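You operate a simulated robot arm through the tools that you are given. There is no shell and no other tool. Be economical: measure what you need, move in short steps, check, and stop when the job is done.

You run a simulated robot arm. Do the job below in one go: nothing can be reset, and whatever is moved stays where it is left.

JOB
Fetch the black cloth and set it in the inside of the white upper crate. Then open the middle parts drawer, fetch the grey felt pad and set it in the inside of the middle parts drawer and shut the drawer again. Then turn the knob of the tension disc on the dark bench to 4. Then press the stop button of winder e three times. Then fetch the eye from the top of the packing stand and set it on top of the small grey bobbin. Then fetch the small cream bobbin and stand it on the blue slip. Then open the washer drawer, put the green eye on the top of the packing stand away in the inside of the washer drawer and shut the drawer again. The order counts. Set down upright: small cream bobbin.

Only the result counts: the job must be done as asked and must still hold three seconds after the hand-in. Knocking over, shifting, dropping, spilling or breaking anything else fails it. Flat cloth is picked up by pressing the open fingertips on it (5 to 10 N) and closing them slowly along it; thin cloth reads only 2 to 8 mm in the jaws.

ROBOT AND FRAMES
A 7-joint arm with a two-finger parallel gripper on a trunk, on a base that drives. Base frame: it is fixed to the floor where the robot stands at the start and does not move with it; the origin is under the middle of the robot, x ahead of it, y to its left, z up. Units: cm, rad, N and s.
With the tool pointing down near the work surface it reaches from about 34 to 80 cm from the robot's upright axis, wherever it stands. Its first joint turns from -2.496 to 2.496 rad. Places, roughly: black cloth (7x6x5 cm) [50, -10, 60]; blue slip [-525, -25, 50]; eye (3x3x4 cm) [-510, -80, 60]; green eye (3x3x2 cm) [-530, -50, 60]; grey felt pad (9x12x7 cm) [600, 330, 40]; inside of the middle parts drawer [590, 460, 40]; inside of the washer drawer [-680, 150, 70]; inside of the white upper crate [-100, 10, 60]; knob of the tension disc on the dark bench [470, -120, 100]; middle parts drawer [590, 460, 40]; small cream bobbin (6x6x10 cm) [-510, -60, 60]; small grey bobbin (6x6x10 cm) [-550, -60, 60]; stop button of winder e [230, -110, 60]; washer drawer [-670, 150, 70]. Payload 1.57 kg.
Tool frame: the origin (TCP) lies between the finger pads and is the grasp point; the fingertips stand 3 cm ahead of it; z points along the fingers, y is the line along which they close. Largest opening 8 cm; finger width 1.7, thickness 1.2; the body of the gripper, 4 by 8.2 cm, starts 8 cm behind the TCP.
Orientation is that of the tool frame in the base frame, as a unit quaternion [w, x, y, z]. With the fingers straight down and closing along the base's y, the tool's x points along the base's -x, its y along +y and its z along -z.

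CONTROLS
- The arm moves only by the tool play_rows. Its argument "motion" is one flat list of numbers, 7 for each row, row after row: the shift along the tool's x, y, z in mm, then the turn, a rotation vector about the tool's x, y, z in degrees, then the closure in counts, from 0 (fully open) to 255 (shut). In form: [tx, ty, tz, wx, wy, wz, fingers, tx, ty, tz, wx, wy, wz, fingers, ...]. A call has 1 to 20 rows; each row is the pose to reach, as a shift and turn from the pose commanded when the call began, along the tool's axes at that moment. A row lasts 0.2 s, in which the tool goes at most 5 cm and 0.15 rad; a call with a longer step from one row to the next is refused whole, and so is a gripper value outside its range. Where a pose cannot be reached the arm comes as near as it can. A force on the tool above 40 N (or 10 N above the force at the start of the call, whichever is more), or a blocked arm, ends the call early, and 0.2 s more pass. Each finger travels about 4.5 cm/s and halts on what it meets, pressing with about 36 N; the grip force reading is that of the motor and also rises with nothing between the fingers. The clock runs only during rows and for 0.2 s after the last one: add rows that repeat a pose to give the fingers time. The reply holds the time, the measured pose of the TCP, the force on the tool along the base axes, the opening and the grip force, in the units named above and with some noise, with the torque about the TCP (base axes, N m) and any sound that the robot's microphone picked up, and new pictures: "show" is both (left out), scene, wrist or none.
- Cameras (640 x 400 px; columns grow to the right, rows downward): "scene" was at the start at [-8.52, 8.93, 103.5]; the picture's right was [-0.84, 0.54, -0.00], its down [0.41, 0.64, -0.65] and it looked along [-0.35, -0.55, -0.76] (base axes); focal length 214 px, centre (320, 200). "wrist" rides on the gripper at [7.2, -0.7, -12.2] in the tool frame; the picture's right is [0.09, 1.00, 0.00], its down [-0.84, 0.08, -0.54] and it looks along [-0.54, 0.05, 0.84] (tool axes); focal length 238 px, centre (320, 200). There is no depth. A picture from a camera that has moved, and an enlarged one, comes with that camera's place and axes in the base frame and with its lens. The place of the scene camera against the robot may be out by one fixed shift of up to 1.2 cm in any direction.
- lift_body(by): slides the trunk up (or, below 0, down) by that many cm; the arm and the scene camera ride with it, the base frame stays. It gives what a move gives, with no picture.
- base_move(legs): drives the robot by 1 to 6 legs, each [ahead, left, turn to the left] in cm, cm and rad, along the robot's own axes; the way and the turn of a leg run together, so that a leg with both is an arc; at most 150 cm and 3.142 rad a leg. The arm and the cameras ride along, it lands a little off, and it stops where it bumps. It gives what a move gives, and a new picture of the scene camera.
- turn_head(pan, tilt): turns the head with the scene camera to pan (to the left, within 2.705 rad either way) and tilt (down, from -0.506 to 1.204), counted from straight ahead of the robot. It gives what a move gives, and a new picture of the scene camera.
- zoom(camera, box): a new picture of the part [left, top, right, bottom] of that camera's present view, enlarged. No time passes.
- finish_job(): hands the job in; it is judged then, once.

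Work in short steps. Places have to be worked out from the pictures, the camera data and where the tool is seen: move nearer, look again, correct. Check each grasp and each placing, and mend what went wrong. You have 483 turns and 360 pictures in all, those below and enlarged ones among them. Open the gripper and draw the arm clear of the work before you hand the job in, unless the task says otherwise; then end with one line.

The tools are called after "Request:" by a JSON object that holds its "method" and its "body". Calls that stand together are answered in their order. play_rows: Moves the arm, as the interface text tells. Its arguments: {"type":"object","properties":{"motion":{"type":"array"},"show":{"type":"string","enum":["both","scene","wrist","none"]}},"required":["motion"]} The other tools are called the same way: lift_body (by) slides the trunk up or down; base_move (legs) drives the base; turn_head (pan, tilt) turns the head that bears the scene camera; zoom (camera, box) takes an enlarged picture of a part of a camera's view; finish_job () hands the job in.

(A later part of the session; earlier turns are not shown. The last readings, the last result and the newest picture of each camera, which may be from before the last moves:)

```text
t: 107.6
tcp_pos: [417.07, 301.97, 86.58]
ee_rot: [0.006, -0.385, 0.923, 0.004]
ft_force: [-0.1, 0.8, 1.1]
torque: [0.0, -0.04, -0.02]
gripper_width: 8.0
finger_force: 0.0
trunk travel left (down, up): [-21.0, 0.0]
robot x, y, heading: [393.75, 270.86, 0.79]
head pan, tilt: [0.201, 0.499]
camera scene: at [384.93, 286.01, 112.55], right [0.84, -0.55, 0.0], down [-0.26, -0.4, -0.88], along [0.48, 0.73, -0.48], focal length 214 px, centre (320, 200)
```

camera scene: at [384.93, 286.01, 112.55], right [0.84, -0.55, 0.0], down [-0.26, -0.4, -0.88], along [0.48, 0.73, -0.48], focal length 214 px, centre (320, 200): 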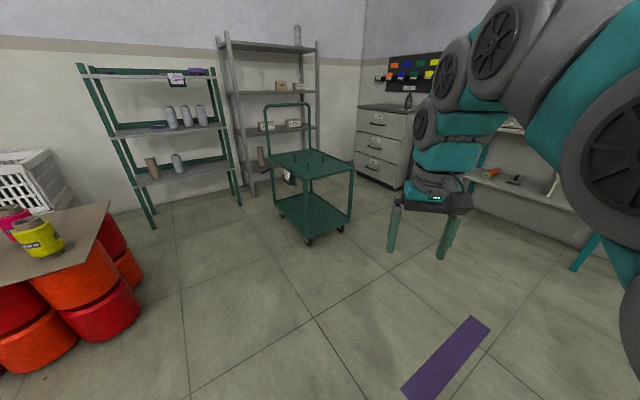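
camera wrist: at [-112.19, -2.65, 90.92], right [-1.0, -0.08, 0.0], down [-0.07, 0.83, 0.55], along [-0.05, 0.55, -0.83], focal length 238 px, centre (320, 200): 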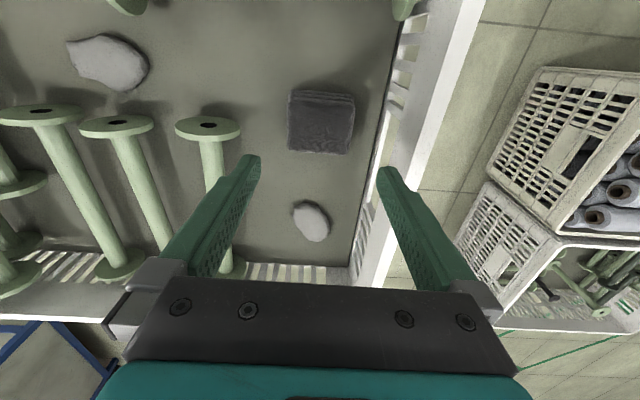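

I see the three-drawer cabinet by the back wall and a teal bench with a lower shelf to the right. I zoom.

Request:
{"method": "zoom", "body": {"camera": "scene", "box": [340, 80, 450, 210]}}

Request:
{"method": "turn_head", "body": {"pan": -0.75, "tilt": 0.5}}

```text
3.08 times, centred on (395, 145) of scene
camera zoom: at [384.93, 286.01, 112.55], right [0.84, -0.55, 0.0], down [-0.26, -0.4, -0.88], along [0.48, 0.73, -0.48], focal length 660 px, centre (89, 369)
```

zoom: 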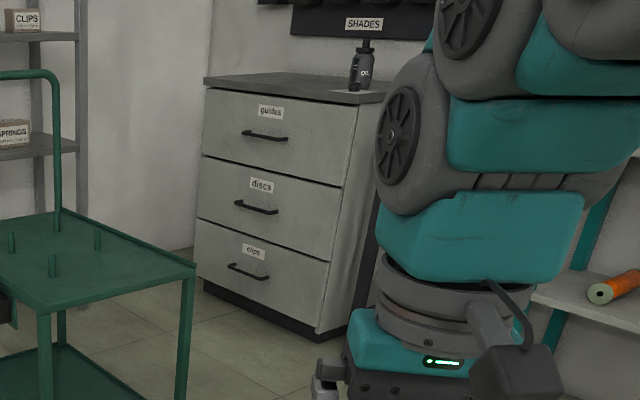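

```text
t: 108.8
tcp_pos: [416.9, 301.86, 86.68]
ee_rot: [0.006, -0.384, 0.923, 0.004]
ft_force: [0.2, 0.1, -0.9]
torque: [-0.05, -0.03, -0.01]
gripper_width: 7.99
finger_force: 0.0
trunk travel left (down, up): [-21.0, 0.0]
robot x, y, heading: [393.75, 270.77, 0.79]
head pan, tilt: [-0.75, 0.499]
camera scene: at [389.02, 278.76, 112.55], right [0.04, -1.0, 0.0], down [-0.48, -0.02, -0.88], along [0.88, 0.04, -0.48], focal length 214 px, centre (320, 200)
```

scene: 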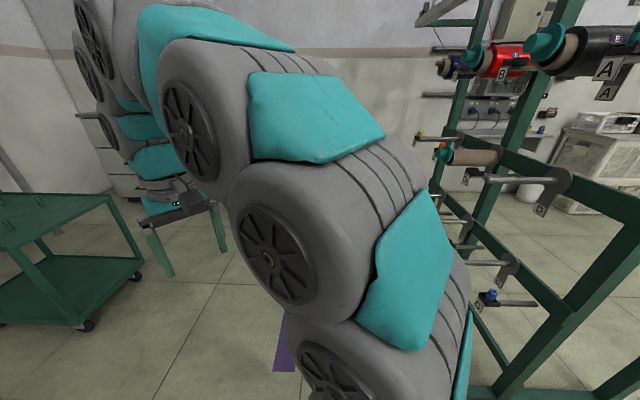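

The middle ("discs") drawer's handle is at roughly (570,457,47) on a face looking toward -x. I drive around the purple floor strip to y≈350, face +x, and look.

Request:
{"method": "base_move", "body": {"legs": [[60, 53, 0], [0, 0, -0.79], [40, 0, 0]]}}

Request:
{"method": "turn_head", "body": {"pan": 0.3, "tilt": 0.55}}

```text
t: 117.3
tcp_pos: [476.73, 357.06, 86.61]
ee_rot: [0.008, -0.002, 1.0, 0.001]
ft_force: [0.4, 0.8, 0.2]
torque: [-0.01, 0.02, 0.04]
gripper_width: 8.0
finger_force: 0.0
trunk travel left (down, up): [-21.0, 0.0]
robot x, y, heading: [438.41, 352.04, -0.003]
head pan, tilt: [-0.75, 0.499]
camera scene: at [440.5, 361.04, 112.55], right [-0.68, -0.73, 0.0], down [-0.35, 0.33, -0.88], along [0.64, -0.6, -0.48], focal length 214 px, centre (320, 200)
```

scene: 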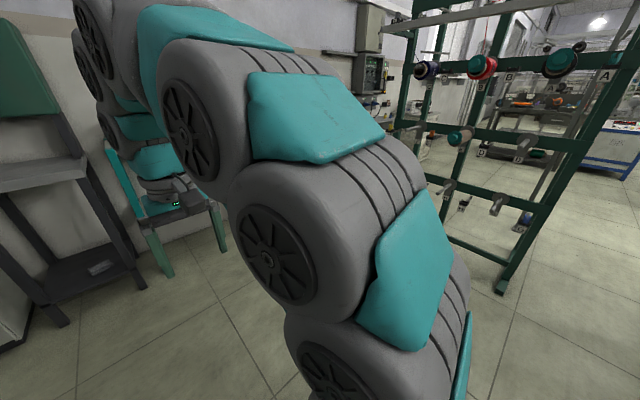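

```text
t: 118.6
tcp_pos: [476.85, 357.07, 86.65]
ee_rot: [0.007, -0.002, 1.0, 0.0]
ft_force: [0.0, -0.3, 0.8]
torque: [-0.02, -0.01, 0.0]
gripper_width: 7.98
finger_force: 0.1
trunk travel left (down, up): [-21.0, 0.0]
robot x, y, heading: [438.24, 351.71, 0.001]
head pan, tilt: [0.3, 0.55]
camera scene: at [442.4, 369.9, 112.1], right [0.3, -0.95, 0.0], down [-0.5, -0.16, -0.85], along [0.81, 0.25, -0.52], focal length 214 px, centre (320, 200)
```

scene: 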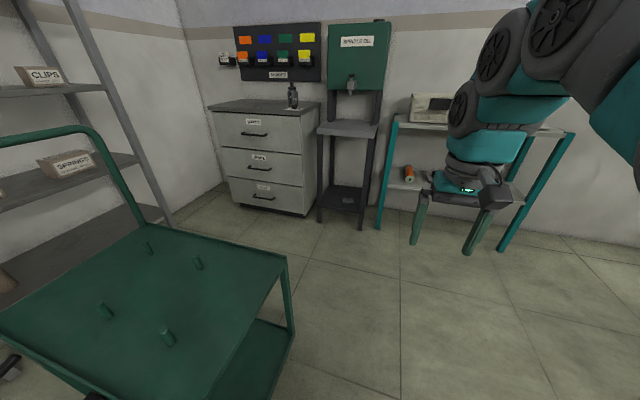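

Request:
{"method": "zoom", "body": {"camera": "scene", "box": [200, 80, 600, 270]}}

```text
1.60 times, centred on (400, 175) of scene
camera zoom: at [442.4, 369.9, 112.1], right [0.3, -0.95, 0.0], down [-0.5, -0.16, -0.85], along [0.81, 0.25, -0.52], focal length 343 px, centre (192, 240)
```

zoom: 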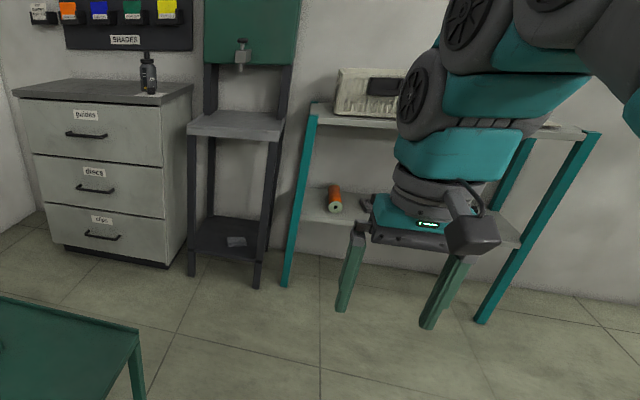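

I swing the arm to the right to clear the view of the bench's lower shelf.

Request:
{"method": "play_rows", "body": {"motion": [-5, -48, 0, 0, 0, 0, 0, -3, -95, 0, 0, 0, 0, 0, 5, -143, 0, 0, 0, 0, 0, 20, -188, 0, 0, 0, 0, 0, 40, -233, 0, 0, 0, 0, 0, 65, -276, 0, 0, 0, 0, 0, 95, -313, 0, 0, 0, 0, 0, 130, -346, 0, 0, 0, 0, 0, 170, -376, 0, 0, 0, 0, 0, 213, -399, 0, 0, 0, 0, 0, 258, -418, 0, 0, 0, 0, 0], "show": "none"}}

Request:
{"method": "turn_head", "body": {"pan": -0.15, "tilt": 0.5}}

```text
t: 121.0
tcp_pos: [451.34, 315.25, 86.04]
ee_rot: [0.007, -0.003, 1.0, 0.001]
ft_force: [-0.4, -0.3, 0.7]
torque: [0.04, -0.01, -0.03]
gripper_width: 7.99
finger_force: 0.0
trunk travel left (down, up): [-21.0, 0.0]
robot x, y, heading: [438.24, 352.03, 0.003]
head pan, tilt: [0.3, 0.55]
```

```text
t: 121.9
tcp_pos: [451.42, 315.3, 85.95]
ee_rot: [0.007, -0.002, 1.0, 0.001]
ft_force: [-0.2, 0.1, 0.7]
torque: [0.02, -0.03, 0.02]
gripper_width: 8.0
finger_force: 0.1
trunk travel left (down, up): [-21.0, 0.0]
robot x, y, heading: [438.0, 352.1, 0.007]
head pan, tilt: [-0.15, 0.499]
camera scene: at [442.82, 365.89, 112.55], right [-0.15, -0.99, 0.0], down [-0.47, 0.07, -0.88], along [0.87, -0.13, -0.48], focal length 214 px, centre (320, 200)
```

scene: 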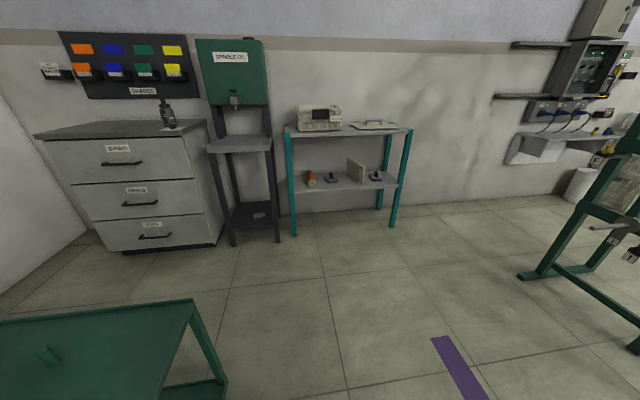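

Request:
{"method": "zoom", "body": {"camera": "scene", "box": [270, 90, 430, 240]}}

Request:
{"method": "zoom", "body": {"camera": "scene", "box": [60, 130, 240, 260]}}

```text
2.67 times, centred on (350, 165) of scene
camera zoom: at [442.82, 365.89, 112.55], right [-0.15, -0.99, 0.0], down [-0.47, 0.07, -0.88], along [0.87, -0.13, -0.48], focal length 572 px, centre (240, 293)
```

zoom: 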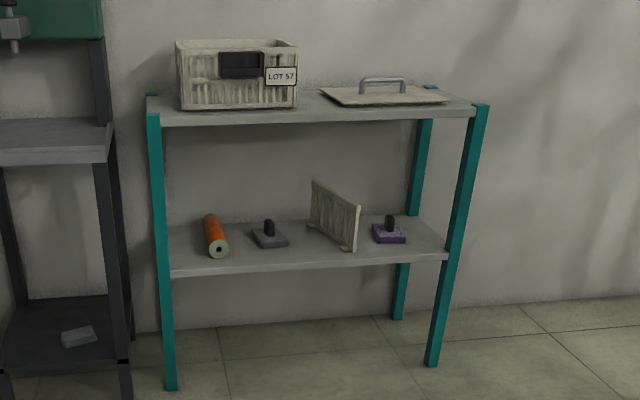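

```text
3.08 times, centred on (150, 195) of scene
camera zoom: at [442.82, 365.89, 112.55], right [-0.15, -0.99, 0.0], down [-0.47, 0.07, -0.88], along [0.87, -0.13, -0.48], focal length 660 px, centre (843, 215)
```

zoom: 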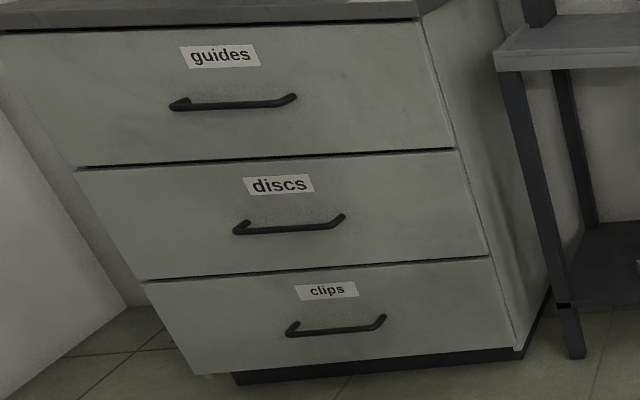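

The grey felt pad with a black knob is on the bench's lower shelf at about (610,331,41). First the drawer: I drive to about (530,390) with the base turned toward the handle and look again.

Request:
{"method": "base_move", "body": {"legs": [[88, 0, 0], [0, 36, 0], [0, 0, 0.8]]}}

Request:
{"method": "turn_head", "body": {"pan": 0.0, "tilt": 0.8}}

```text
t: 130.6
tcp_pos: [562.06, 372.83, 85.98]
ee_rot: [0.006, -0.391, 0.92, 0.003]
ft_force: [-0.1, 0.0, -0.9]
torque: [-0.03, -0.04, 0.0]
gripper_width: 8.0
finger_force: 0.1
trunk travel left (down, up): [-21.0, 0.0]
robot x, y, heading: [526.56, 388.77, 0.8]
head pan, tilt: [-0.15, 0.499]
camera scene: at [520.27, 401.65, 112.56], right [0.61, -0.8, 0.0], down [-0.38, -0.29, -0.88], along [0.7, 0.53, -0.48], focal length 214 px, centre (320, 200)
```

scene: 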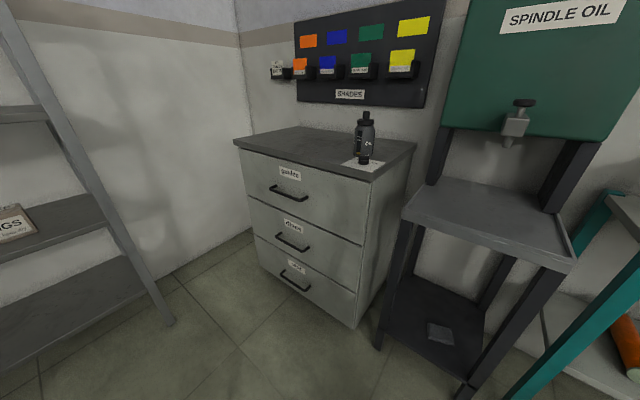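

```text
t: 131.4
tcp_pos: [561.94, 372.74, 86.0]
ee_rot: [0.005, -0.39, 0.921, 0.004]
ft_force: [-0.7, -0.4, 0.6]
torque: [-0.03, 0.0, -0.02]
gripper_width: 8.0
finger_force: 0.1
trunk travel left (down, up): [-21.0, 0.0]
robot x, y, heading: [526.34, 388.43, 0.799]
head pan, tilt: [0.0, 0.799]
camera scene: at [518.65, 401.93, 109.96], right [0.72, -0.7, 0.0], down [-0.5, -0.51, -0.7], along [0.49, 0.5, -0.72], focal length 214 px, centre (320, 200)
```

scene: 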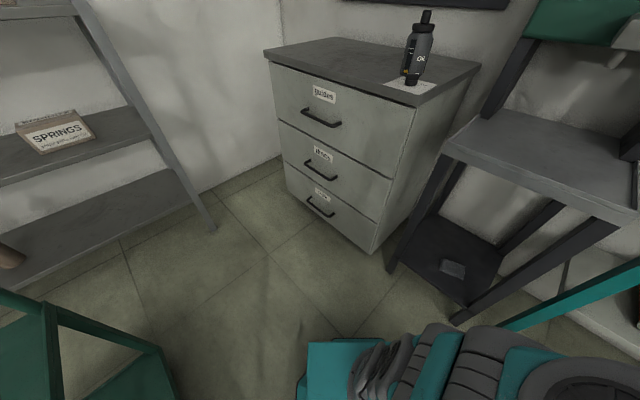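

The middle handle bar runs along y from 450 to 469 at x≈575, z≈47. I swing the arm to the front, edge the base closer and lower the trunk.

Request:
{"method": "play_rows", "body": {"motion": [-46, 20, 0, 0, 0, 0, 0, -90, 47, 0, 0, 0, 0, 0, -128, 79, 0, 0, 0, 0, 0, -162, 116, 0, 0, 0, 0, 0, -192, 157, 0, 0, 0, 0, 0, -216, 201, 0, 0, 0, 0, 0, -233, 246, 0, 0, 0, 0, 0, -243, 294, 0, 0, 0, 0, 0, -248, 342, 0, 0, 0, 0, 0], "show": "none"}}

Request:
{"method": "base_move", "body": {"legs": [[15, 2, 0]]}}

Request:
{"method": "lift_body", "body": {"by": -12}}

```text
refused: row 1 steps farther than a row can; nothing moved
```

```text
t: 132.8
tcp_pos: [570.96, 384.93, 85.97]
ee_rot: [0.006, -0.389, 0.921, 0.003]
ft_force: [-0.6, -0.1, 0.2]
torque: [0.03, -0.01, 0.02]
gripper_width: 8.01
finger_force: 0.0
trunk travel left (down, up): [-21.0, 0.0]
robot x, y, heading: [536.04, 401.17, 0.801]
head pan, tilt: [0.0, 0.799]
camera scene: at [527.71, 414.16, 109.96], right [0.72, -0.7, 0.0], down [-0.5, -0.51, -0.7], along [0.49, 0.5, -0.72], focal length 214 px, centre (320, 200)
```

scene: 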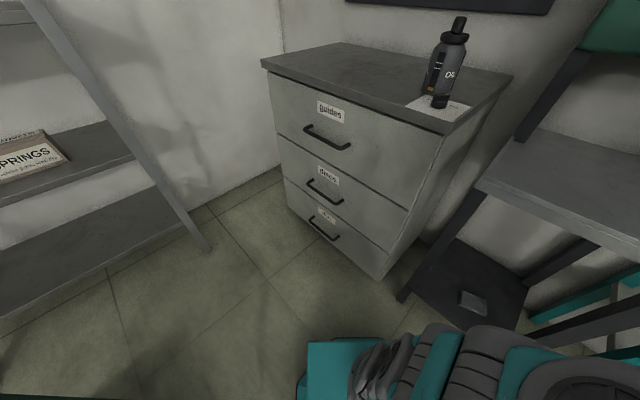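

```text
t: 134.3
tcp_pos: [570.93, 384.97, 74.11]
ee_rot: [0.006, -0.39, 0.921, 0.003]
ft_force: [0.3, 0.1, 0.0]
torque: [-0.02, 0.01, 0.02]
gripper_width: 7.97
finger_force: 0.0
trunk travel left (down, up): [-9.0, 12.0]
robot x, y, heading: [535.69, 401.09, 0.8]
head pan, tilt: [0.0, 0.799]
```

I swing the arm to the front with smaller steps, turning the tool so its x axis lies along the handle bar.

Request:
{"method": "play_rows", "body": {"motion": [-37, 29, 0, 0, 0, 0, 0, -74, 58, 0, 0, 0, 0, 0, -110, 88, 0, 0, 0, 0, 0, -143, 121, 0, 0, 0, 0, 0, -174, 157, 0, 0, 0, -5.5, 0, -197, 198, 0, 0, 0, -11, 0, -214, 242, 0, 0, 0, -16.5, 0, -226, 289, 0, 0, 0, -22, 0, -232, 336, 0, 0, 0, -27.5, 0, -234, 384, 0, 0, 0, -33, 0, -231, 432, 0, 0, 0, -38.5, 0, -229, 480, 0, 0, 0, -44, 0], "show": "both"}}

```text
t: 136.9
tcp_pos: [552.34, 434.95, 74.48]
ee_rot: [0.007, -0.707, 0.707, 0.001]
ft_force: [0.0, 0.2, 0.5]
torque: [-0.01, -0.01, 0.01]
gripper_width: 8.01
finger_force: 0.0
trunk travel left (down, up): [-9.0, 12.0]
robot x, y, heading: [535.41, 400.89, 0.799]
head pan, tilt: [0.0, 0.799]
camera scene: at [527.71, 414.18, 97.96], right [0.72, -0.7, 0.0], down [-0.5, -0.51, -0.7], along [0.49, 0.5, -0.72], focal length 214 px, centre (320, 200)
camera wrist: at [552.88, 427.51, 86.55], right [-1.0, -0.09, -0.01], down [-0.08, 0.83, 0.55], along [-0.04, 0.55, -0.83], focal length 238 px, centre (320, 200)
```

scene: 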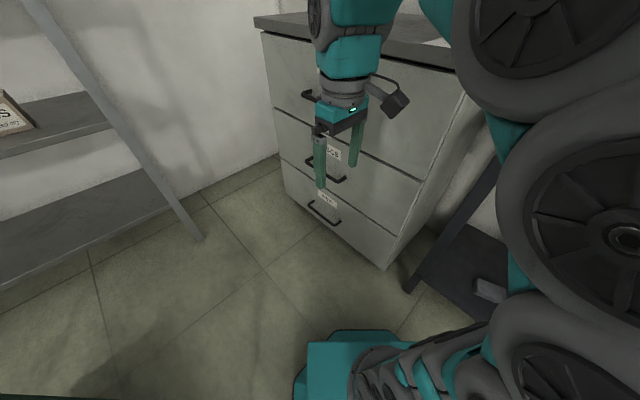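
wrist: 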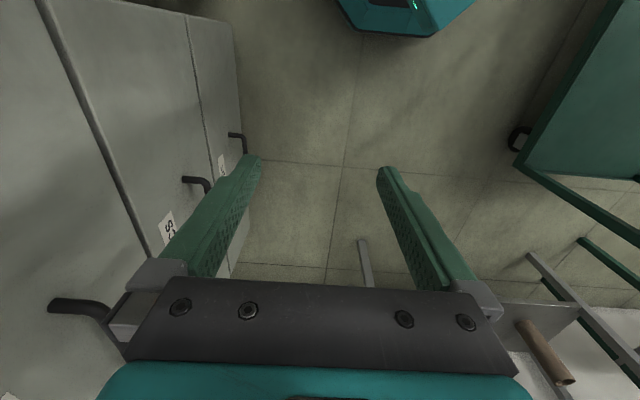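

The wrist view puts the middle bar at x≈573. I tilt the tool forward by 50° and move behind and above the bar.

Request:
{"method": "play_rows", "body": {"motion": [-35, -11, 28, 7, 0, 0, 0, -70, -22, 56, 14, 0, 0, 0, -105, -34, 84, 21, 0, 0, 0, -140, -45, 112, 28, 0, 0, 0, -175, -57, 140, 35, 0, 0, 0, -210, -68, 168, 42, 0, 0, 0, -245, -80, 198, 50, 0, 0, 0], "show": "both"}}

```text
t: 138.5
tcp_pos: [560.9, 459.54, 54.85]
ee_rot: [0.307, -0.637, 0.641, -0.298]
ft_force: [-0.2, -0.7, -0.3]
torque: [0.01, 0.0, 0.0]
gripper_width: 7.99
finger_force: 0.1
trunk travel left (down, up): [-9.0, 12.0]
robot x, y, heading: [535.74, 400.98, 0.8]
head pan, tilt: [0.0, 0.799]
camera scene: at [527.69, 414.19, 97.96], right [0.72, -0.7, 0.0], down [-0.5, -0.51, -0.7], along [0.49, 0.5, -0.72], focal length 214 px, centre (320, 200)
camera wrist: at [551.81, 452.05, 63.01], right [-0.63, -0.08, -0.77], down [-0.47, 0.83, 0.29], along [0.62, 0.55, -0.56], focal length 238 px, centre (320, 200)
```

scene: 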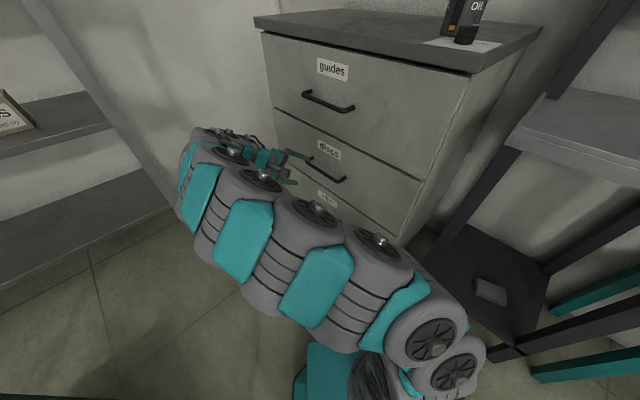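
wrist: 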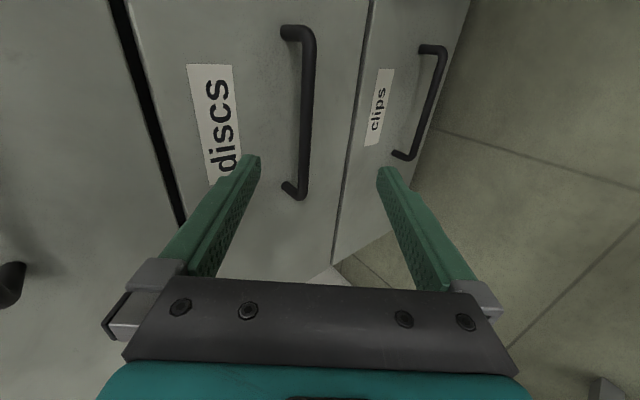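

The bar is between the fingers, about 14 cm ahead and 1.8 cm toward the upper finger. I half-close, shift and advance carefully.

Request:
{"method": "play_rows", "body": {"motion": [0, -9, 20, 0, 0, 0, 100, 0, -18, 40, 0, 0, 0, 140, 0, -18, 60, 0, 0, 0, 140, 0, -18, 80, 0, 0, 0, 140, 0, -18, 80, 0, 0, 0, 140], "show": "wrist"}}

```text
t: 139.7
tcp_pos: [568.02, 459.47, 51.29]
ee_rot: [0.305, -0.636, 0.643, -0.299]
ft_force: [0.2, 0.3, -0.5]
torque: [0.01, 0.02, -0.01]
gripper_width: 3.6
finger_force: 0.0
trunk travel left (down, up): [-9.0, 12.0]
robot x, y, heading: [535.55, 401.29, 0.799]
head pan, tilt: [0.0, 0.799]
camera wrist: at [559.05, 452.12, 59.41], right [-0.63, -0.08, -0.77], down [-0.47, 0.83, 0.29], along [0.62, 0.54, -0.57], focal length 238 px, centre (320, 200)
```

wrist: 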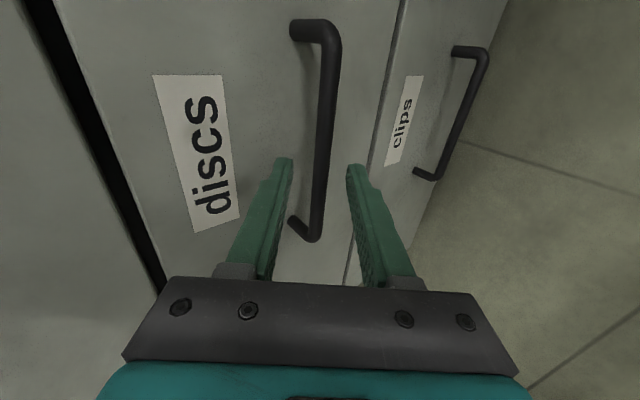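

Centred on the bar. I advance another 4 cm.

Request:
{"method": "play_rows", "body": {"motion": [0, 0, 15, 0, 0, 0, 140, 0, 0, 30, 0, 0, 0, 140, 0, 0, 42, 0, 0, 0, 140, 0, 0, 42, 0, 0, 0, 140], "show": "wrist"}}

```text
t: 140.7
tcp_pos: [571.23, 459.45, 48.49]
ee_rot: [0.303, -0.636, 0.643, -0.299]
ft_force: [0.2, 0.2, -0.3]
torque: [0.01, 0.01, -0.02]
gripper_width: 3.61
finger_force: 0.1
trunk travel left (down, up): [-9.0, 12.0]
robot x, y, heading: [535.93, 400.81, 0.801]
head pan, tilt: [0.0, 0.799]
camera wrist: at [562.33, 452.16, 56.71], right [-0.63, -0.08, -0.77], down [-0.47, 0.84, 0.29], along [0.62, 0.54, -0.57], focal length 238 px, centre (320, 200)
```

wrist: 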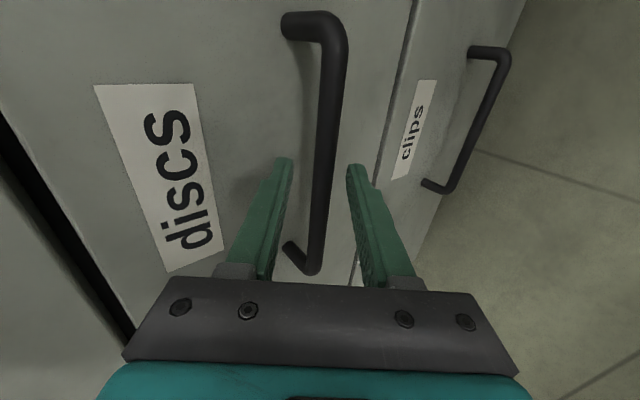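

The bar is near the fingertips; I go 1.2 cm deeper and close.

Request:
{"method": "play_rows", "body": {"motion": [0, 0, 12, 0, 0, 0, 140, 0, 0, 12, 0, 0, 0, 180, 0, 0, 12, 0, 0, 0, 220, 0, 0, 12, 0, 0, 0, 255, 0, 0, 12, 0, 0, 0, 255], "show": "wrist"}}

```text
t: 141.9
tcp_pos: [572.06, 459.5, 47.58]
ee_rot: [0.305, -0.638, 0.641, -0.299]
ft_force: [-11.9, -5.2, -11.6]
torque: [-0.27, 0.21, 0.33]
gripper_width: 1.39
finger_force: 29.5
trunk travel left (down, up): [-9.0, 12.0]
robot x, y, heading: [535.32, 401.06, 0.799]
head pan, tilt: [0.0, 0.799]
camera wrist: at [563.12, 452.22, 55.91], right [-0.63, -0.08, -0.77], down [-0.47, 0.83, 0.29], along [0.62, 0.54, -0.57], focal length 238 px, centre (320, 200)
```

wrist: 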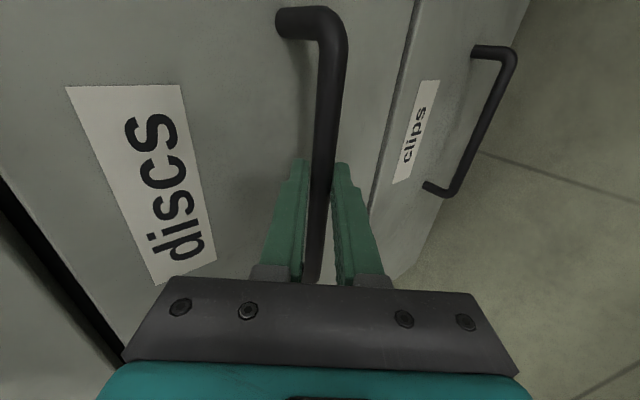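

Gripped (1.4 cm). I pull straight back toward -x in 3 cm steps.

Request:
{"method": "play_rows", "body": {"motion": [0, 19, -23, 0, 0, 0, 255, 0, 38, -46, 0, 0, 0, 255, 0, 57, -70, 0, 0, 0, 255, 0, 76, -93, 0, 0, 0, 255, 0, 95, -116, 0, 0, 0, 255, 0, 114, -139, 0, 0, 0, 255, 0, 134, -162, 0, 0, 0, 255, 0, 153, -185, 0, 0, 0, 255, 0, 153, -185, 0, 0, 0, 255], "show": "both"}}

```text
t: 143.9
tcp_pos: [548.31, 459.47, 47.79]
ee_rot: [0.304, -0.636, 0.643, -0.299]
ft_force: [-2.3, -13.3, -21.9]
torque: [-0.54, 0.2, 0.03]
gripper_width: 1.41
finger_force: 30.3
trunk travel left (down, up): [-9.0, 12.0]
robot x, y, heading: [535.85, 401.01, 0.803]
head pan, tilt: [0.0, 0.799]
camera scene: at [527.7, 414.21, 97.96], right [0.72, -0.7, 0.0], down [-0.5, -0.51, -0.7], along [0.49, 0.5, -0.72], focal length 214 px, centre (320, 200)
camera wrist: at [539.26, 452.23, 55.92], right [-0.63, -0.08, -0.77], down [-0.46, 0.84, 0.29], along [0.62, 0.54, -0.57], focal length 238 px, centre (320, 200)
```

scene: 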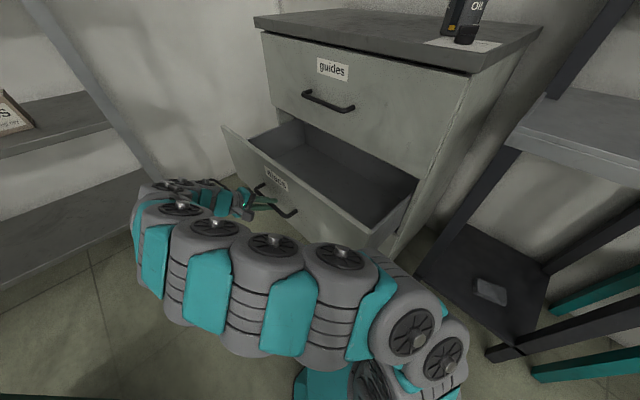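
wrist: 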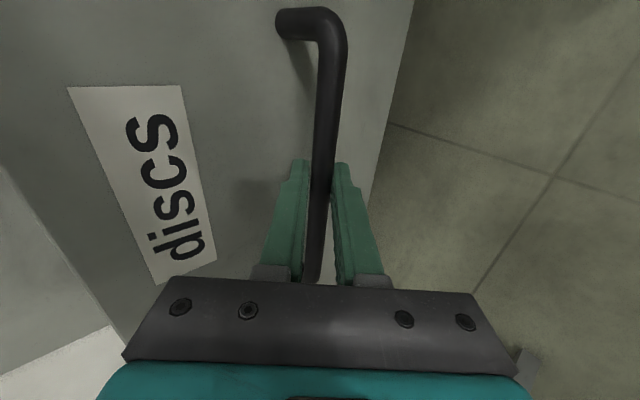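

The drawer is open about 24 cm. I pull a little more for room.

Request:
{"method": "play_rows", "body": {"motion": [0, 19, -23, 0, 0, 0, 255, 0, 38, -46, 0, 0, 0, 255, 0, 38, -46, 0, 0, 0, 255], "show": "scene"}}

```text
t: 144.7
tcp_pos: [542.2, 459.61, 47.85]
ee_rot: [0.305, -0.637, 0.642, -0.299]
ft_force: [-2.1, -27.5, -9.6]
torque: [-0.62, 0.1, 0.06]
gripper_width: 1.37
finger_force: 29.8
trunk travel left (down, up): [-9.0, 12.0]
robot x, y, heading: [535.48, 400.77, 0.796]
head pan, tilt: [0.0, 0.799]
camera scene: at [527.69, 414.13, 97.96], right [0.72, -0.7, 0.0], down [-0.5, -0.51, -0.7], along [0.49, 0.5, -0.72], focal length 214 px, centre (320, 200)
```

scene: 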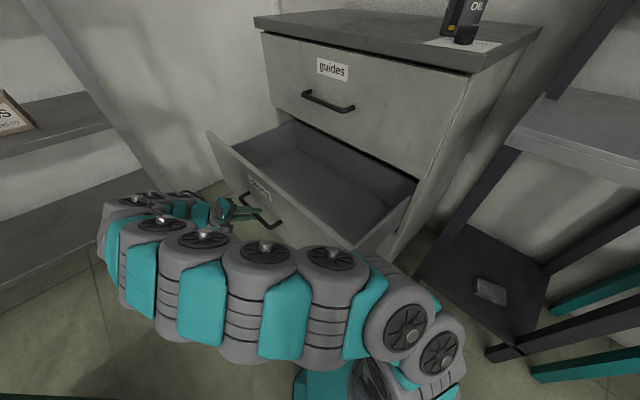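

Open by 30 cm. I release modestly and retreat along the tool axis, then up.

Request:
{"method": "play_rows", "body": {"motion": [0, 0, 0, 0, 0, 0, 200, 0, 0, 0, 0, 0, 0, 140, 0, 0, 0, 0, 0, 0, 140, 0, 0, -20, 0, 0, 0, 140, 0, 0, -50, 0, 0, 0, 140, 0, 0, -90, 0, 0, 0, 140, 0, 0, -120, 0, 0, 0, 140], "show": "wrist"}}

```text
t: 146.3
tcp_pos: [533.03, 459.51, 55.61]
ee_rot: [0.305, -0.636, 0.642, -0.299]
ft_force: [0.1, -0.8, -0.4]
torque: [0.01, 0.03, -0.01]
gripper_width: 3.63
finger_force: 0.1
trunk travel left (down, up): [-9.0, 12.0]
robot x, y, heading: [535.46, 401.16, 0.8]
head pan, tilt: [0.0, 0.799]
camera wrist: at [524.05, 452.17, 63.66], right [-0.63, -0.08, -0.77], down [-0.46, 0.84, 0.29], along [0.62, 0.54, -0.57], focal length 238 px, centre (320, 200)
```

wrist: 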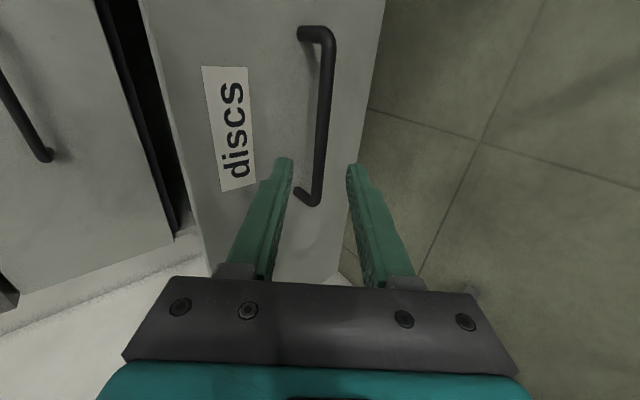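

Released. I raise and right the tool, then drive down to the bench.

Request:
{"method": "play_rows", "body": {"motion": [17, -24, -16, -7.1, 0, 0, 100, 34, -48, -32, -14.2, 0, 0, 60, 51, -72, -48, -21.3, 0, 0, 0, 68, -95, -64, -28.5, 0, 0, 0, 85, -119, -80, -35.6, 0, 0, 0, 102, -143, -96, -42.8, 0, 0, 0, 120, -167, -112, -50, 0, 0, 0], "show": "none"}}

```text
t: 147.9
tcp_pos: [535.05, 447.52, 75.43]
ee_rot: [0.007, -0.706, 0.708, 0.0]
ft_force: [-0.4, -0.1, -0.2]
torque: [-0.03, 0.02, 0.0]
gripper_width: 8.02
finger_force: 0.2
trunk travel left (down, up): [-9.0, 12.0]
robot x, y, heading: [535.4, 400.87, 0.8]
head pan, tilt: [0.0, 0.799]
```

Request:
{"method": "base_move", "body": {"legs": [[-54, -45, 0], [0, 0, -0.8]]}}

Request:
{"method": "turn_head", "body": {"pan": -0.1, "tilt": 0.6}}

```text
t: 153.8
tcp_pos: [563.14, 364.48, 75.38]
ee_rot: [0.007, -0.373, 0.928, -0.003]
ft_force: [-0.2, 1.0, -0.3]
torque: [0.02, -0.03, -0.01]
gripper_width: 8.02
finger_force: 0.0
trunk travel left (down, up): [-9.0, 12.0]
robot x, y, heading: [530.38, 331.7, -0.01]
head pan, tilt: [0.0, 0.799]
camera scene: at [533.99, 347.35, 97.96], right [0.0, -1.0, 0.0], down [-0.72, 0.0, -0.7], along [0.7, 0.0, -0.72], focal length 214 px, centre (320, 200)
```

scene: 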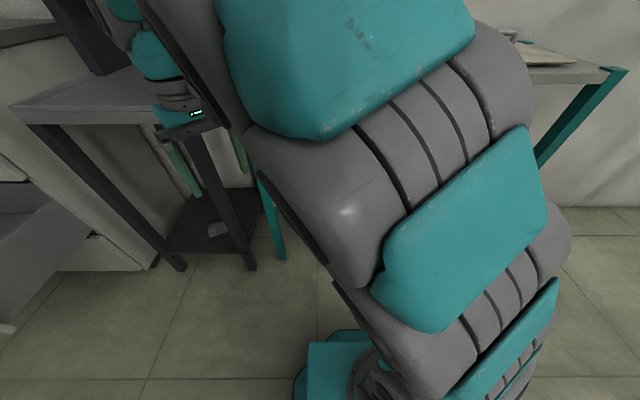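

```text
t: 154.6
tcp_pos: [563.22, 364.57, 75.3]
ee_rot: [0.007, -0.374, 0.928, -0.003]
ft_force: [0.5, 0.3, 0.5]
torque: [-0.03, 0.02, -0.03]
gripper_width: 8.0
finger_force: 0.1
trunk travel left (down, up): [-9.0, 12.0]
robot x, y, heading: [530.26, 331.65, -0.004]
head pan, tilt: [-0.099, 0.6]
camera scene: at [534.71, 346.48, 99.64], right [-0.1, -0.99, 0.0], down [-0.56, 0.06, -0.82], along [0.82, -0.09, -0.57], focal length 214 px, centre (320, 200)
```

scene: 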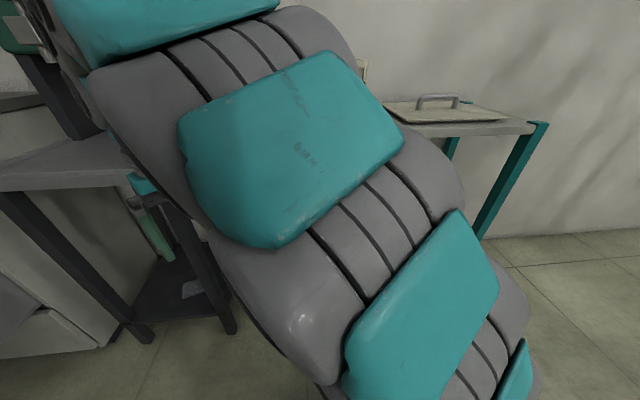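

The arm blocks the scene view; I bring the hand in front of the bench at y≈332 with the tool squared to it, so the wrist camera can see.

Request:
{"method": "play_rows", "body": {"motion": [29, -36, 0, 0, 0, 6.3, 0, 58, -72, 0, 0, 0, 12.6, 0, 87, -109, 0, 0, 0, 18.9, 0, 116, -145, 0, 0, 0, 25.2, 0, 145, -182, 0, 0, 0, 31.5, 0, 174, -218, 0, 0, 0, 37.8, 0, 204, -255, 0, 0, 0, 44, 0], "show": "both"}}

```text
t: 156.2
tcp_pos: [566.12, 331.69, 75.46]
ee_rot: [0.006, 0.003, 1.0, 0.0]
ft_force: [-0.7, -0.1, 0.3]
torque: [-0.03, 0.01, -0.01]
gripper_width: 8.01
finger_force: 0.1
trunk travel left (down, up): [-9.0, 12.0]
robot x, y, heading: [530.35, 332.09, 0.001]
head pan, tilt: [-0.099, 0.6]
camera scene: at [534.71, 346.46, 99.65], right [-0.1, -0.99, 0.0], down [-0.56, 0.06, -0.83], along [0.82, -0.09, -0.56], focal length 214 px, centre (320, 200)
camera wrist: at [558.59, 331.02, 87.6], right [-0.09, 1.0, 0.0], down [0.83, 0.07, 0.55], along [0.55, 0.05, -0.83], focal length 238 px, centre (320, 200)
```

scene: 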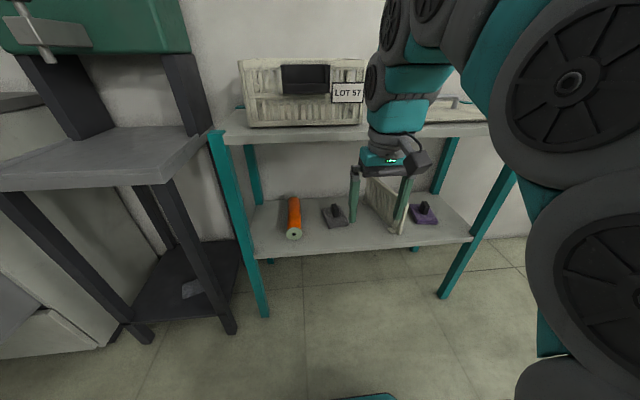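
wrist: 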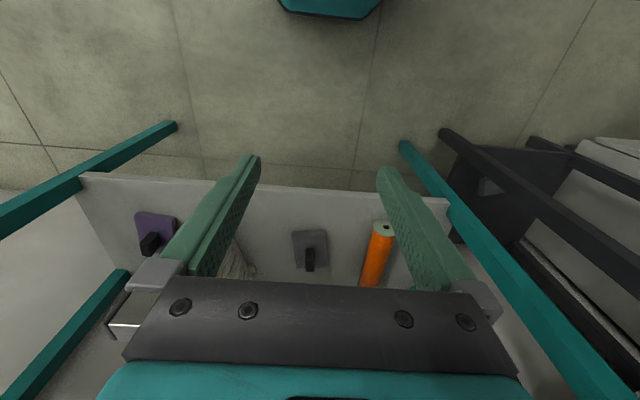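

Request:
{"method": "zoom", "body": {"camera": "scene", "box": [260, 170, 460, 270]}}

Request:
{"method": "zoom", "body": {"camera": "wrist", "box": [250, 200, 410, 290]}}

```text
3.20 times, centred on (360, 220) of scene
camera zoom: at [534.71, 346.46, 99.65], right [-0.1, -0.99, 0.0], down [-0.56, 0.06, -0.83], along [0.82, -0.09, -0.56], focal length 686 px, centre (192, 136)
```

zoom: 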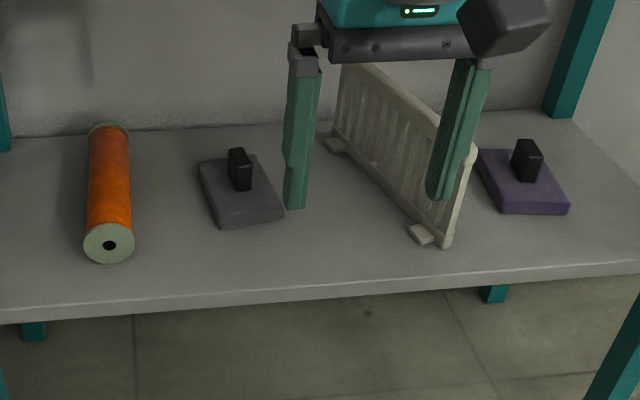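

```text
4.00 times, centred on (330, 245) of wrist
camera zoom: at [558.59, 331.02, 87.6], right [-0.09, 1.0, 0.0], down [0.83, 0.07, 0.55], along [0.55, 0.05, -0.83], focal length 953 px, centre (280, 20)
```

zoom: 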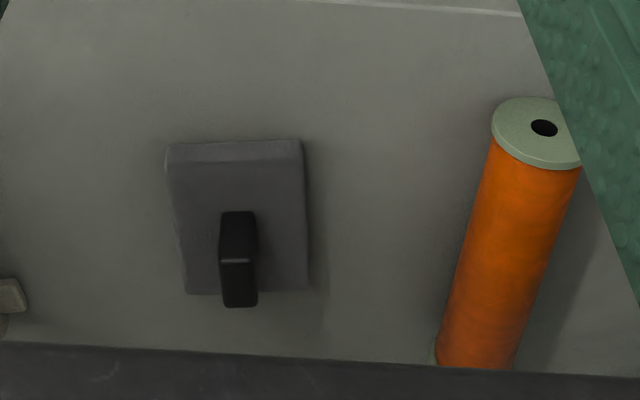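

The pad's black fin is about 2.3 cm thick, centred near (605,332.5) with its top at z≈47.5. I tilt the tool 45° forward in front of the shelf.

Request:
{"method": "play_rows", "body": {"motion": [-13, 1, 22, 0, -6.4, 0, 0, -26, 2, 44, 0, -12.8, 0, 0, -39, 3, 66, 0, -19.2, 0, 0, -52, 5, 88, 0, -25.7, 0, 0, -65, 6, 110, 0, -32.1, 0, 0, -78, 7, 132, 0, -38.5, 0, 0, -90, 8, 155, 0, -45, 0, 0], "show": "both"}}

```text
t: 157.8
tcp_pos: [575.43, 332.81, 60.18]
ee_rot: [0.388, 0.002, 0.922, 0.0]
ft_force: [-0.7, -0.7, -0.6]
torque: [0.01, 0.01, -0.01]
gripper_width: 8.0
finger_force: 0.1
out of reach, approached as far as the arm can: row 7
trunk travel left (down, up): [-9.0, 12.0]
robot x, y, heading: [530.01, 331.76, -0.006]
head pan, tilt: [-0.099, 0.6]
camera scene: at [534.71, 346.46, 99.65], right [-0.1, -0.99, 0.0], down [-0.56, 0.06, -0.83], along [0.82, -0.09, -0.56], focal length 214 px, centre (320, 200)
camera wrist: at [561.79, 332.07, 63.53], right [-0.06, 1.0, -0.06], down [0.2, 0.07, 0.98], along [0.98, 0.05, -0.2], focal length 238 px, centre (320, 200)
```

scene: 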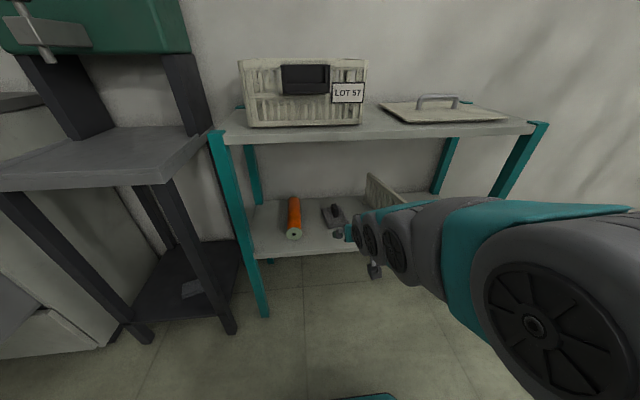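
wrist: 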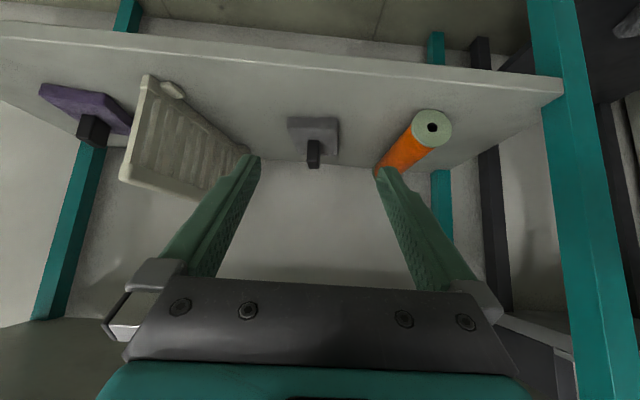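

The fin sits at column 314 as computed for y=332.5. I move to the approach line and advance to about 6 cm short.

Request:
{"method": "play_rows", "body": {"motion": [-26, -1, 31, 0, 0, 0, 0, -52, -2, 62, 0, 0, 0, 0, -78, -3, 93, 0, 0, 0, 0, -103, -3, 125, 0, 0, 0, 0, -103, -3, 165, 0, 0, 0, 0, -103, -3, 205, 0, 0, 0, 0, -103, -3, 245, 0, 0, 0, 0], "show": "both"}}

```text
t: 159.3
tcp_pos: [600.37, 332.35, 50.6]
ee_rot: [0.388, 0.002, 0.922, 0.0]
ft_force: [0.6, -0.2, -0.4]
torque: [0.0, -0.01, -0.02]
gripper_width: 8.02
finger_force: 0.0
trunk travel left (down, up): [-9.0, 12.0]
robot x, y, heading: [530.39, 331.68, -0.01]
head pan, tilt: [-0.099, 0.6]
camera scene: at [534.73, 346.46, 99.64], right [-0.1, -0.99, 0.0], down [-0.56, 0.06, -0.83], along [0.82, -0.09, -0.56], focal length 214 px, centre (320, 200)
camera wrist: at [586.52, 331.74, 53.91], right [-0.06, 1.0, -0.07], down [0.2, 0.08, 0.98], along [0.98, 0.05, -0.2], focal length 238 px, centre (320, 200)
```

scene: 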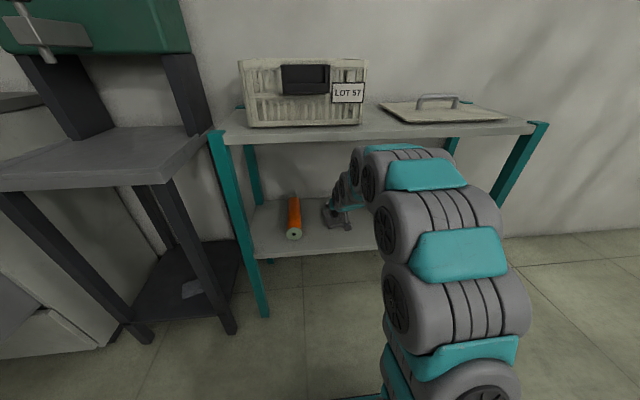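
wrist: 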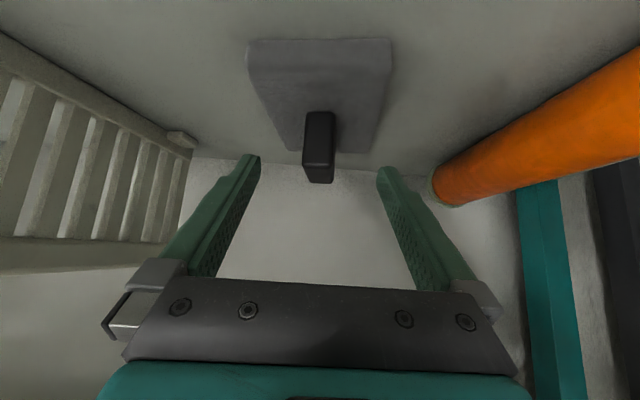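

Well centred on the fin. I advance the last 7 cm and then close.

Request:
{"method": "play_rows", "body": {"motion": [-3, 0, 25, 0, 0, 0, 0, -6, 0, 50, 0, 0, 0, 0, -8, 0, 68, 0, 0, 0, 0, -8, 0, 68, 0, 0, 0, 0], "show": "wrist"}}

```text
t: 160.3
tcp_pos: [605.93, 332.47, 46.78]
ee_rot: [0.392, 0.003, 0.92, 0.0]
ft_force: [3.2, 0.5, 14.0]
torque: [0.64, -0.34, -0.1]
gripper_width: 8.01
finger_force: 0.0
trunk travel left (down, up): [-9.0, 12.0]
robot x, y, heading: [529.87, 331.72, -0.002]
head pan, tilt: [-0.099, 0.6]
camera wrist: at [592.1, 331.73, 50.05], right [-0.06, 1.0, -0.06], down [0.19, 0.07, 0.98], along [0.98, 0.05, -0.19], focal length 238 px, centre (320, 200)
```

wrist: 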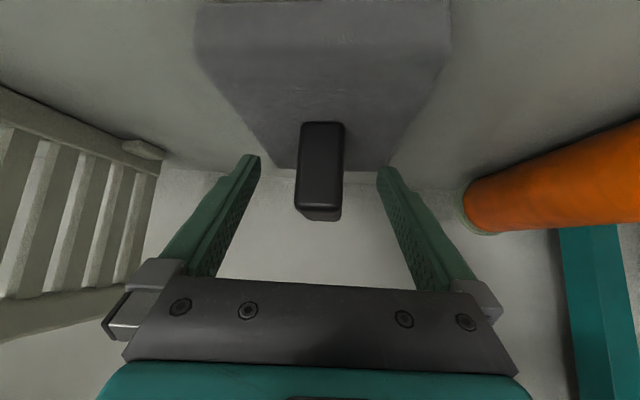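

The tips touch the pad; I rise 6 mm and close on the fin.

Request:
{"method": "play_rows", "body": {"motion": [-4, 0, -4, 0, 0, 0, 0, -4, 0, -4, 0, 0, 0, 80, -4, 0, -4, 0, 0, 0, 130, -4, 0, -4, 0, 0, 0, 170, -4, 0, -4, 0, 0, 0, 210, -4, 0, -4, 0, 0, 0, 255, -4, 0, -4, 0, 0, 0, 255], "show": "wrist"}}

```text
t: 161.9
tcp_pos: [605.74, 332.5, 47.04]
ee_rot: [0.389, 0.003, 0.921, -0.001]
ft_force: [-0.1, -0.1, 0.5]
torque: [-0.04, 0.07, -0.02]
gripper_width: 2.14
finger_force: 34.3
trunk travel left (down, up): [-9.0, 12.0]
robot x, y, heading: [529.89, 331.83, -0.005]
head pan, tilt: [-0.099, 0.6]
camera wrist: at [592.01, 331.7, 50.36], right [-0.06, 1.0, -0.06], down [0.19, 0.08, 0.98], along [0.98, 0.05, -0.2], focal length 238 px, centre (320, 200)
```

wrist: 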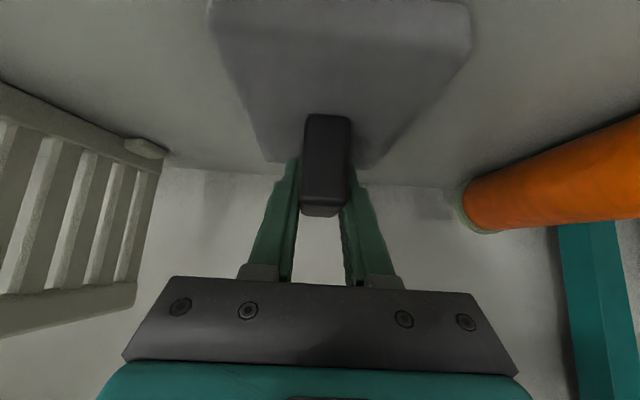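

Gripped (2.1 cm). I lift 2 cm, then draw it straight out of the shelf.

Request:
{"method": "play_rows", "body": {"motion": [-7, 0, -7, 0, 0, 0, 255, -14, 0, -14, 0, 0, 0, 255, -14, 0, -14, 0, 0, 0, 255, 14, 0, -45, 0, 0, 0, 255, 42, 0, -77, 0, 0, 0, 255, 74, 0, -109, 0, 0, 0, 255, 105, 0, -141, 0, 0, 0, 255, 137, 0, -173, 0, 0, 0, 255], "show": "both"}}

```text
t: 163.8
tcp_pos: [584.6, 332.39, 50.02]
ee_rot: [0.387, 0.001, 0.922, 0.0]
ft_force: [-0.5, 0.0, -0.6]
torque: [-0.02, 0.0, -0.03]
gripper_width: 2.14
finger_force: 34.3
out of reach, approached as far as the arm can: row 8
trunk travel left (down, up): [-9.0, 12.0]
robot x, y, heading: [530.19, 331.71, -0.005]
head pan, tilt: [-0.099, 0.6]
camera scene: at [534.71, 346.46, 99.64], right [-0.1, -0.99, 0.0], down [-0.56, 0.06, -0.83], along [0.82, -0.09, -0.56], focal length 214 px, centre (320, 200)
camera wrist: at [570.93, 331.68, 53.28], right [-0.06, 1.0, -0.06], down [0.2, 0.08, 0.98], along [0.98, 0.05, -0.2], focal length 238 px, centre (320, 200)
```

scene: 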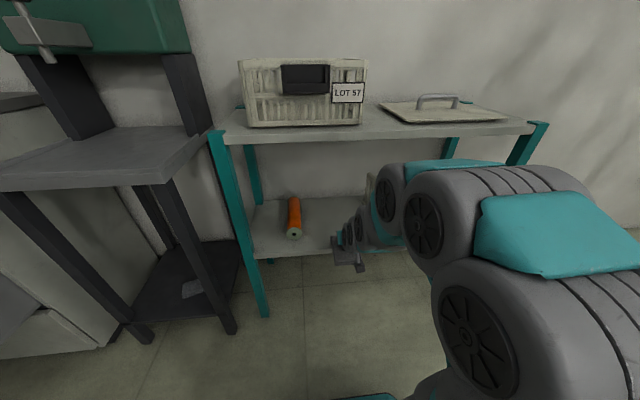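
wrist: 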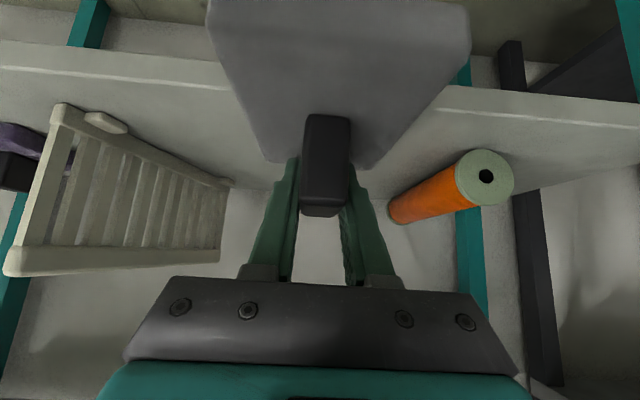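

The pad is held; the arm can't fold nearer, so I drive the base straight back to clear the bench.

Request:
{"method": "base_move", "body": {"legs": [[-24, 0, 0]]}}

Request:
{"method": "lift_body", "body": {"by": 10}}

```text
t: 165.5
tcp_pos: [560.94, 332.53, 49.89]
ee_rot: [0.389, 0.001, 0.921, 0.001]
ft_force: [0.3, -1.2, -0.3]
torque: [0.0, -0.01, 0.0]
gripper_width: 2.13
finger_force: 34.6
trunk travel left (down, up): [-9.0, 12.0]
robot x, y, heading: [506.09, 332.27, -0.002]
head pan, tilt: [-0.099, 0.6]
camera scene: at [511.0, 346.57, 99.64], right [-0.1, -0.99, 0.0], down [-0.56, 0.06, -0.83], along [0.82, -0.09, -0.56], focal length 214 px, centre (320, 200)
```

scene: 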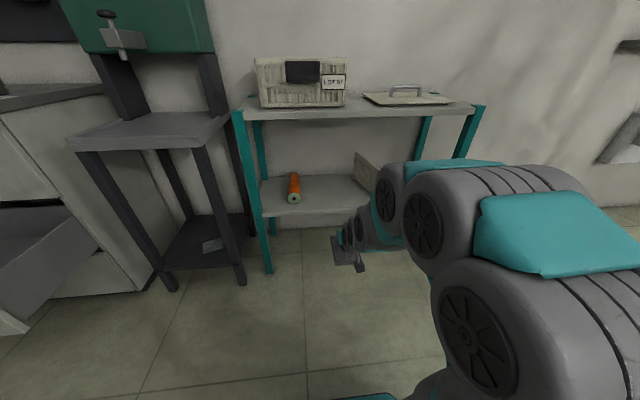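

```text
t: 166.8
tcp_pos: [561.03, 332.41, 59.93]
ee_rot: [0.387, 0.001, 0.922, 0.0]
ft_force: [0.8, -0.4, -0.3]
torque: [0.01, 0.02, 0.02]
gripper_width: 2.16
finger_force: 34.9
trunk travel left (down, up): [-19.0, 2.0]
robot x, y, heading: [506.04, 332.0, -0.002]
head pan, tilt: [-0.099, 0.6]
```

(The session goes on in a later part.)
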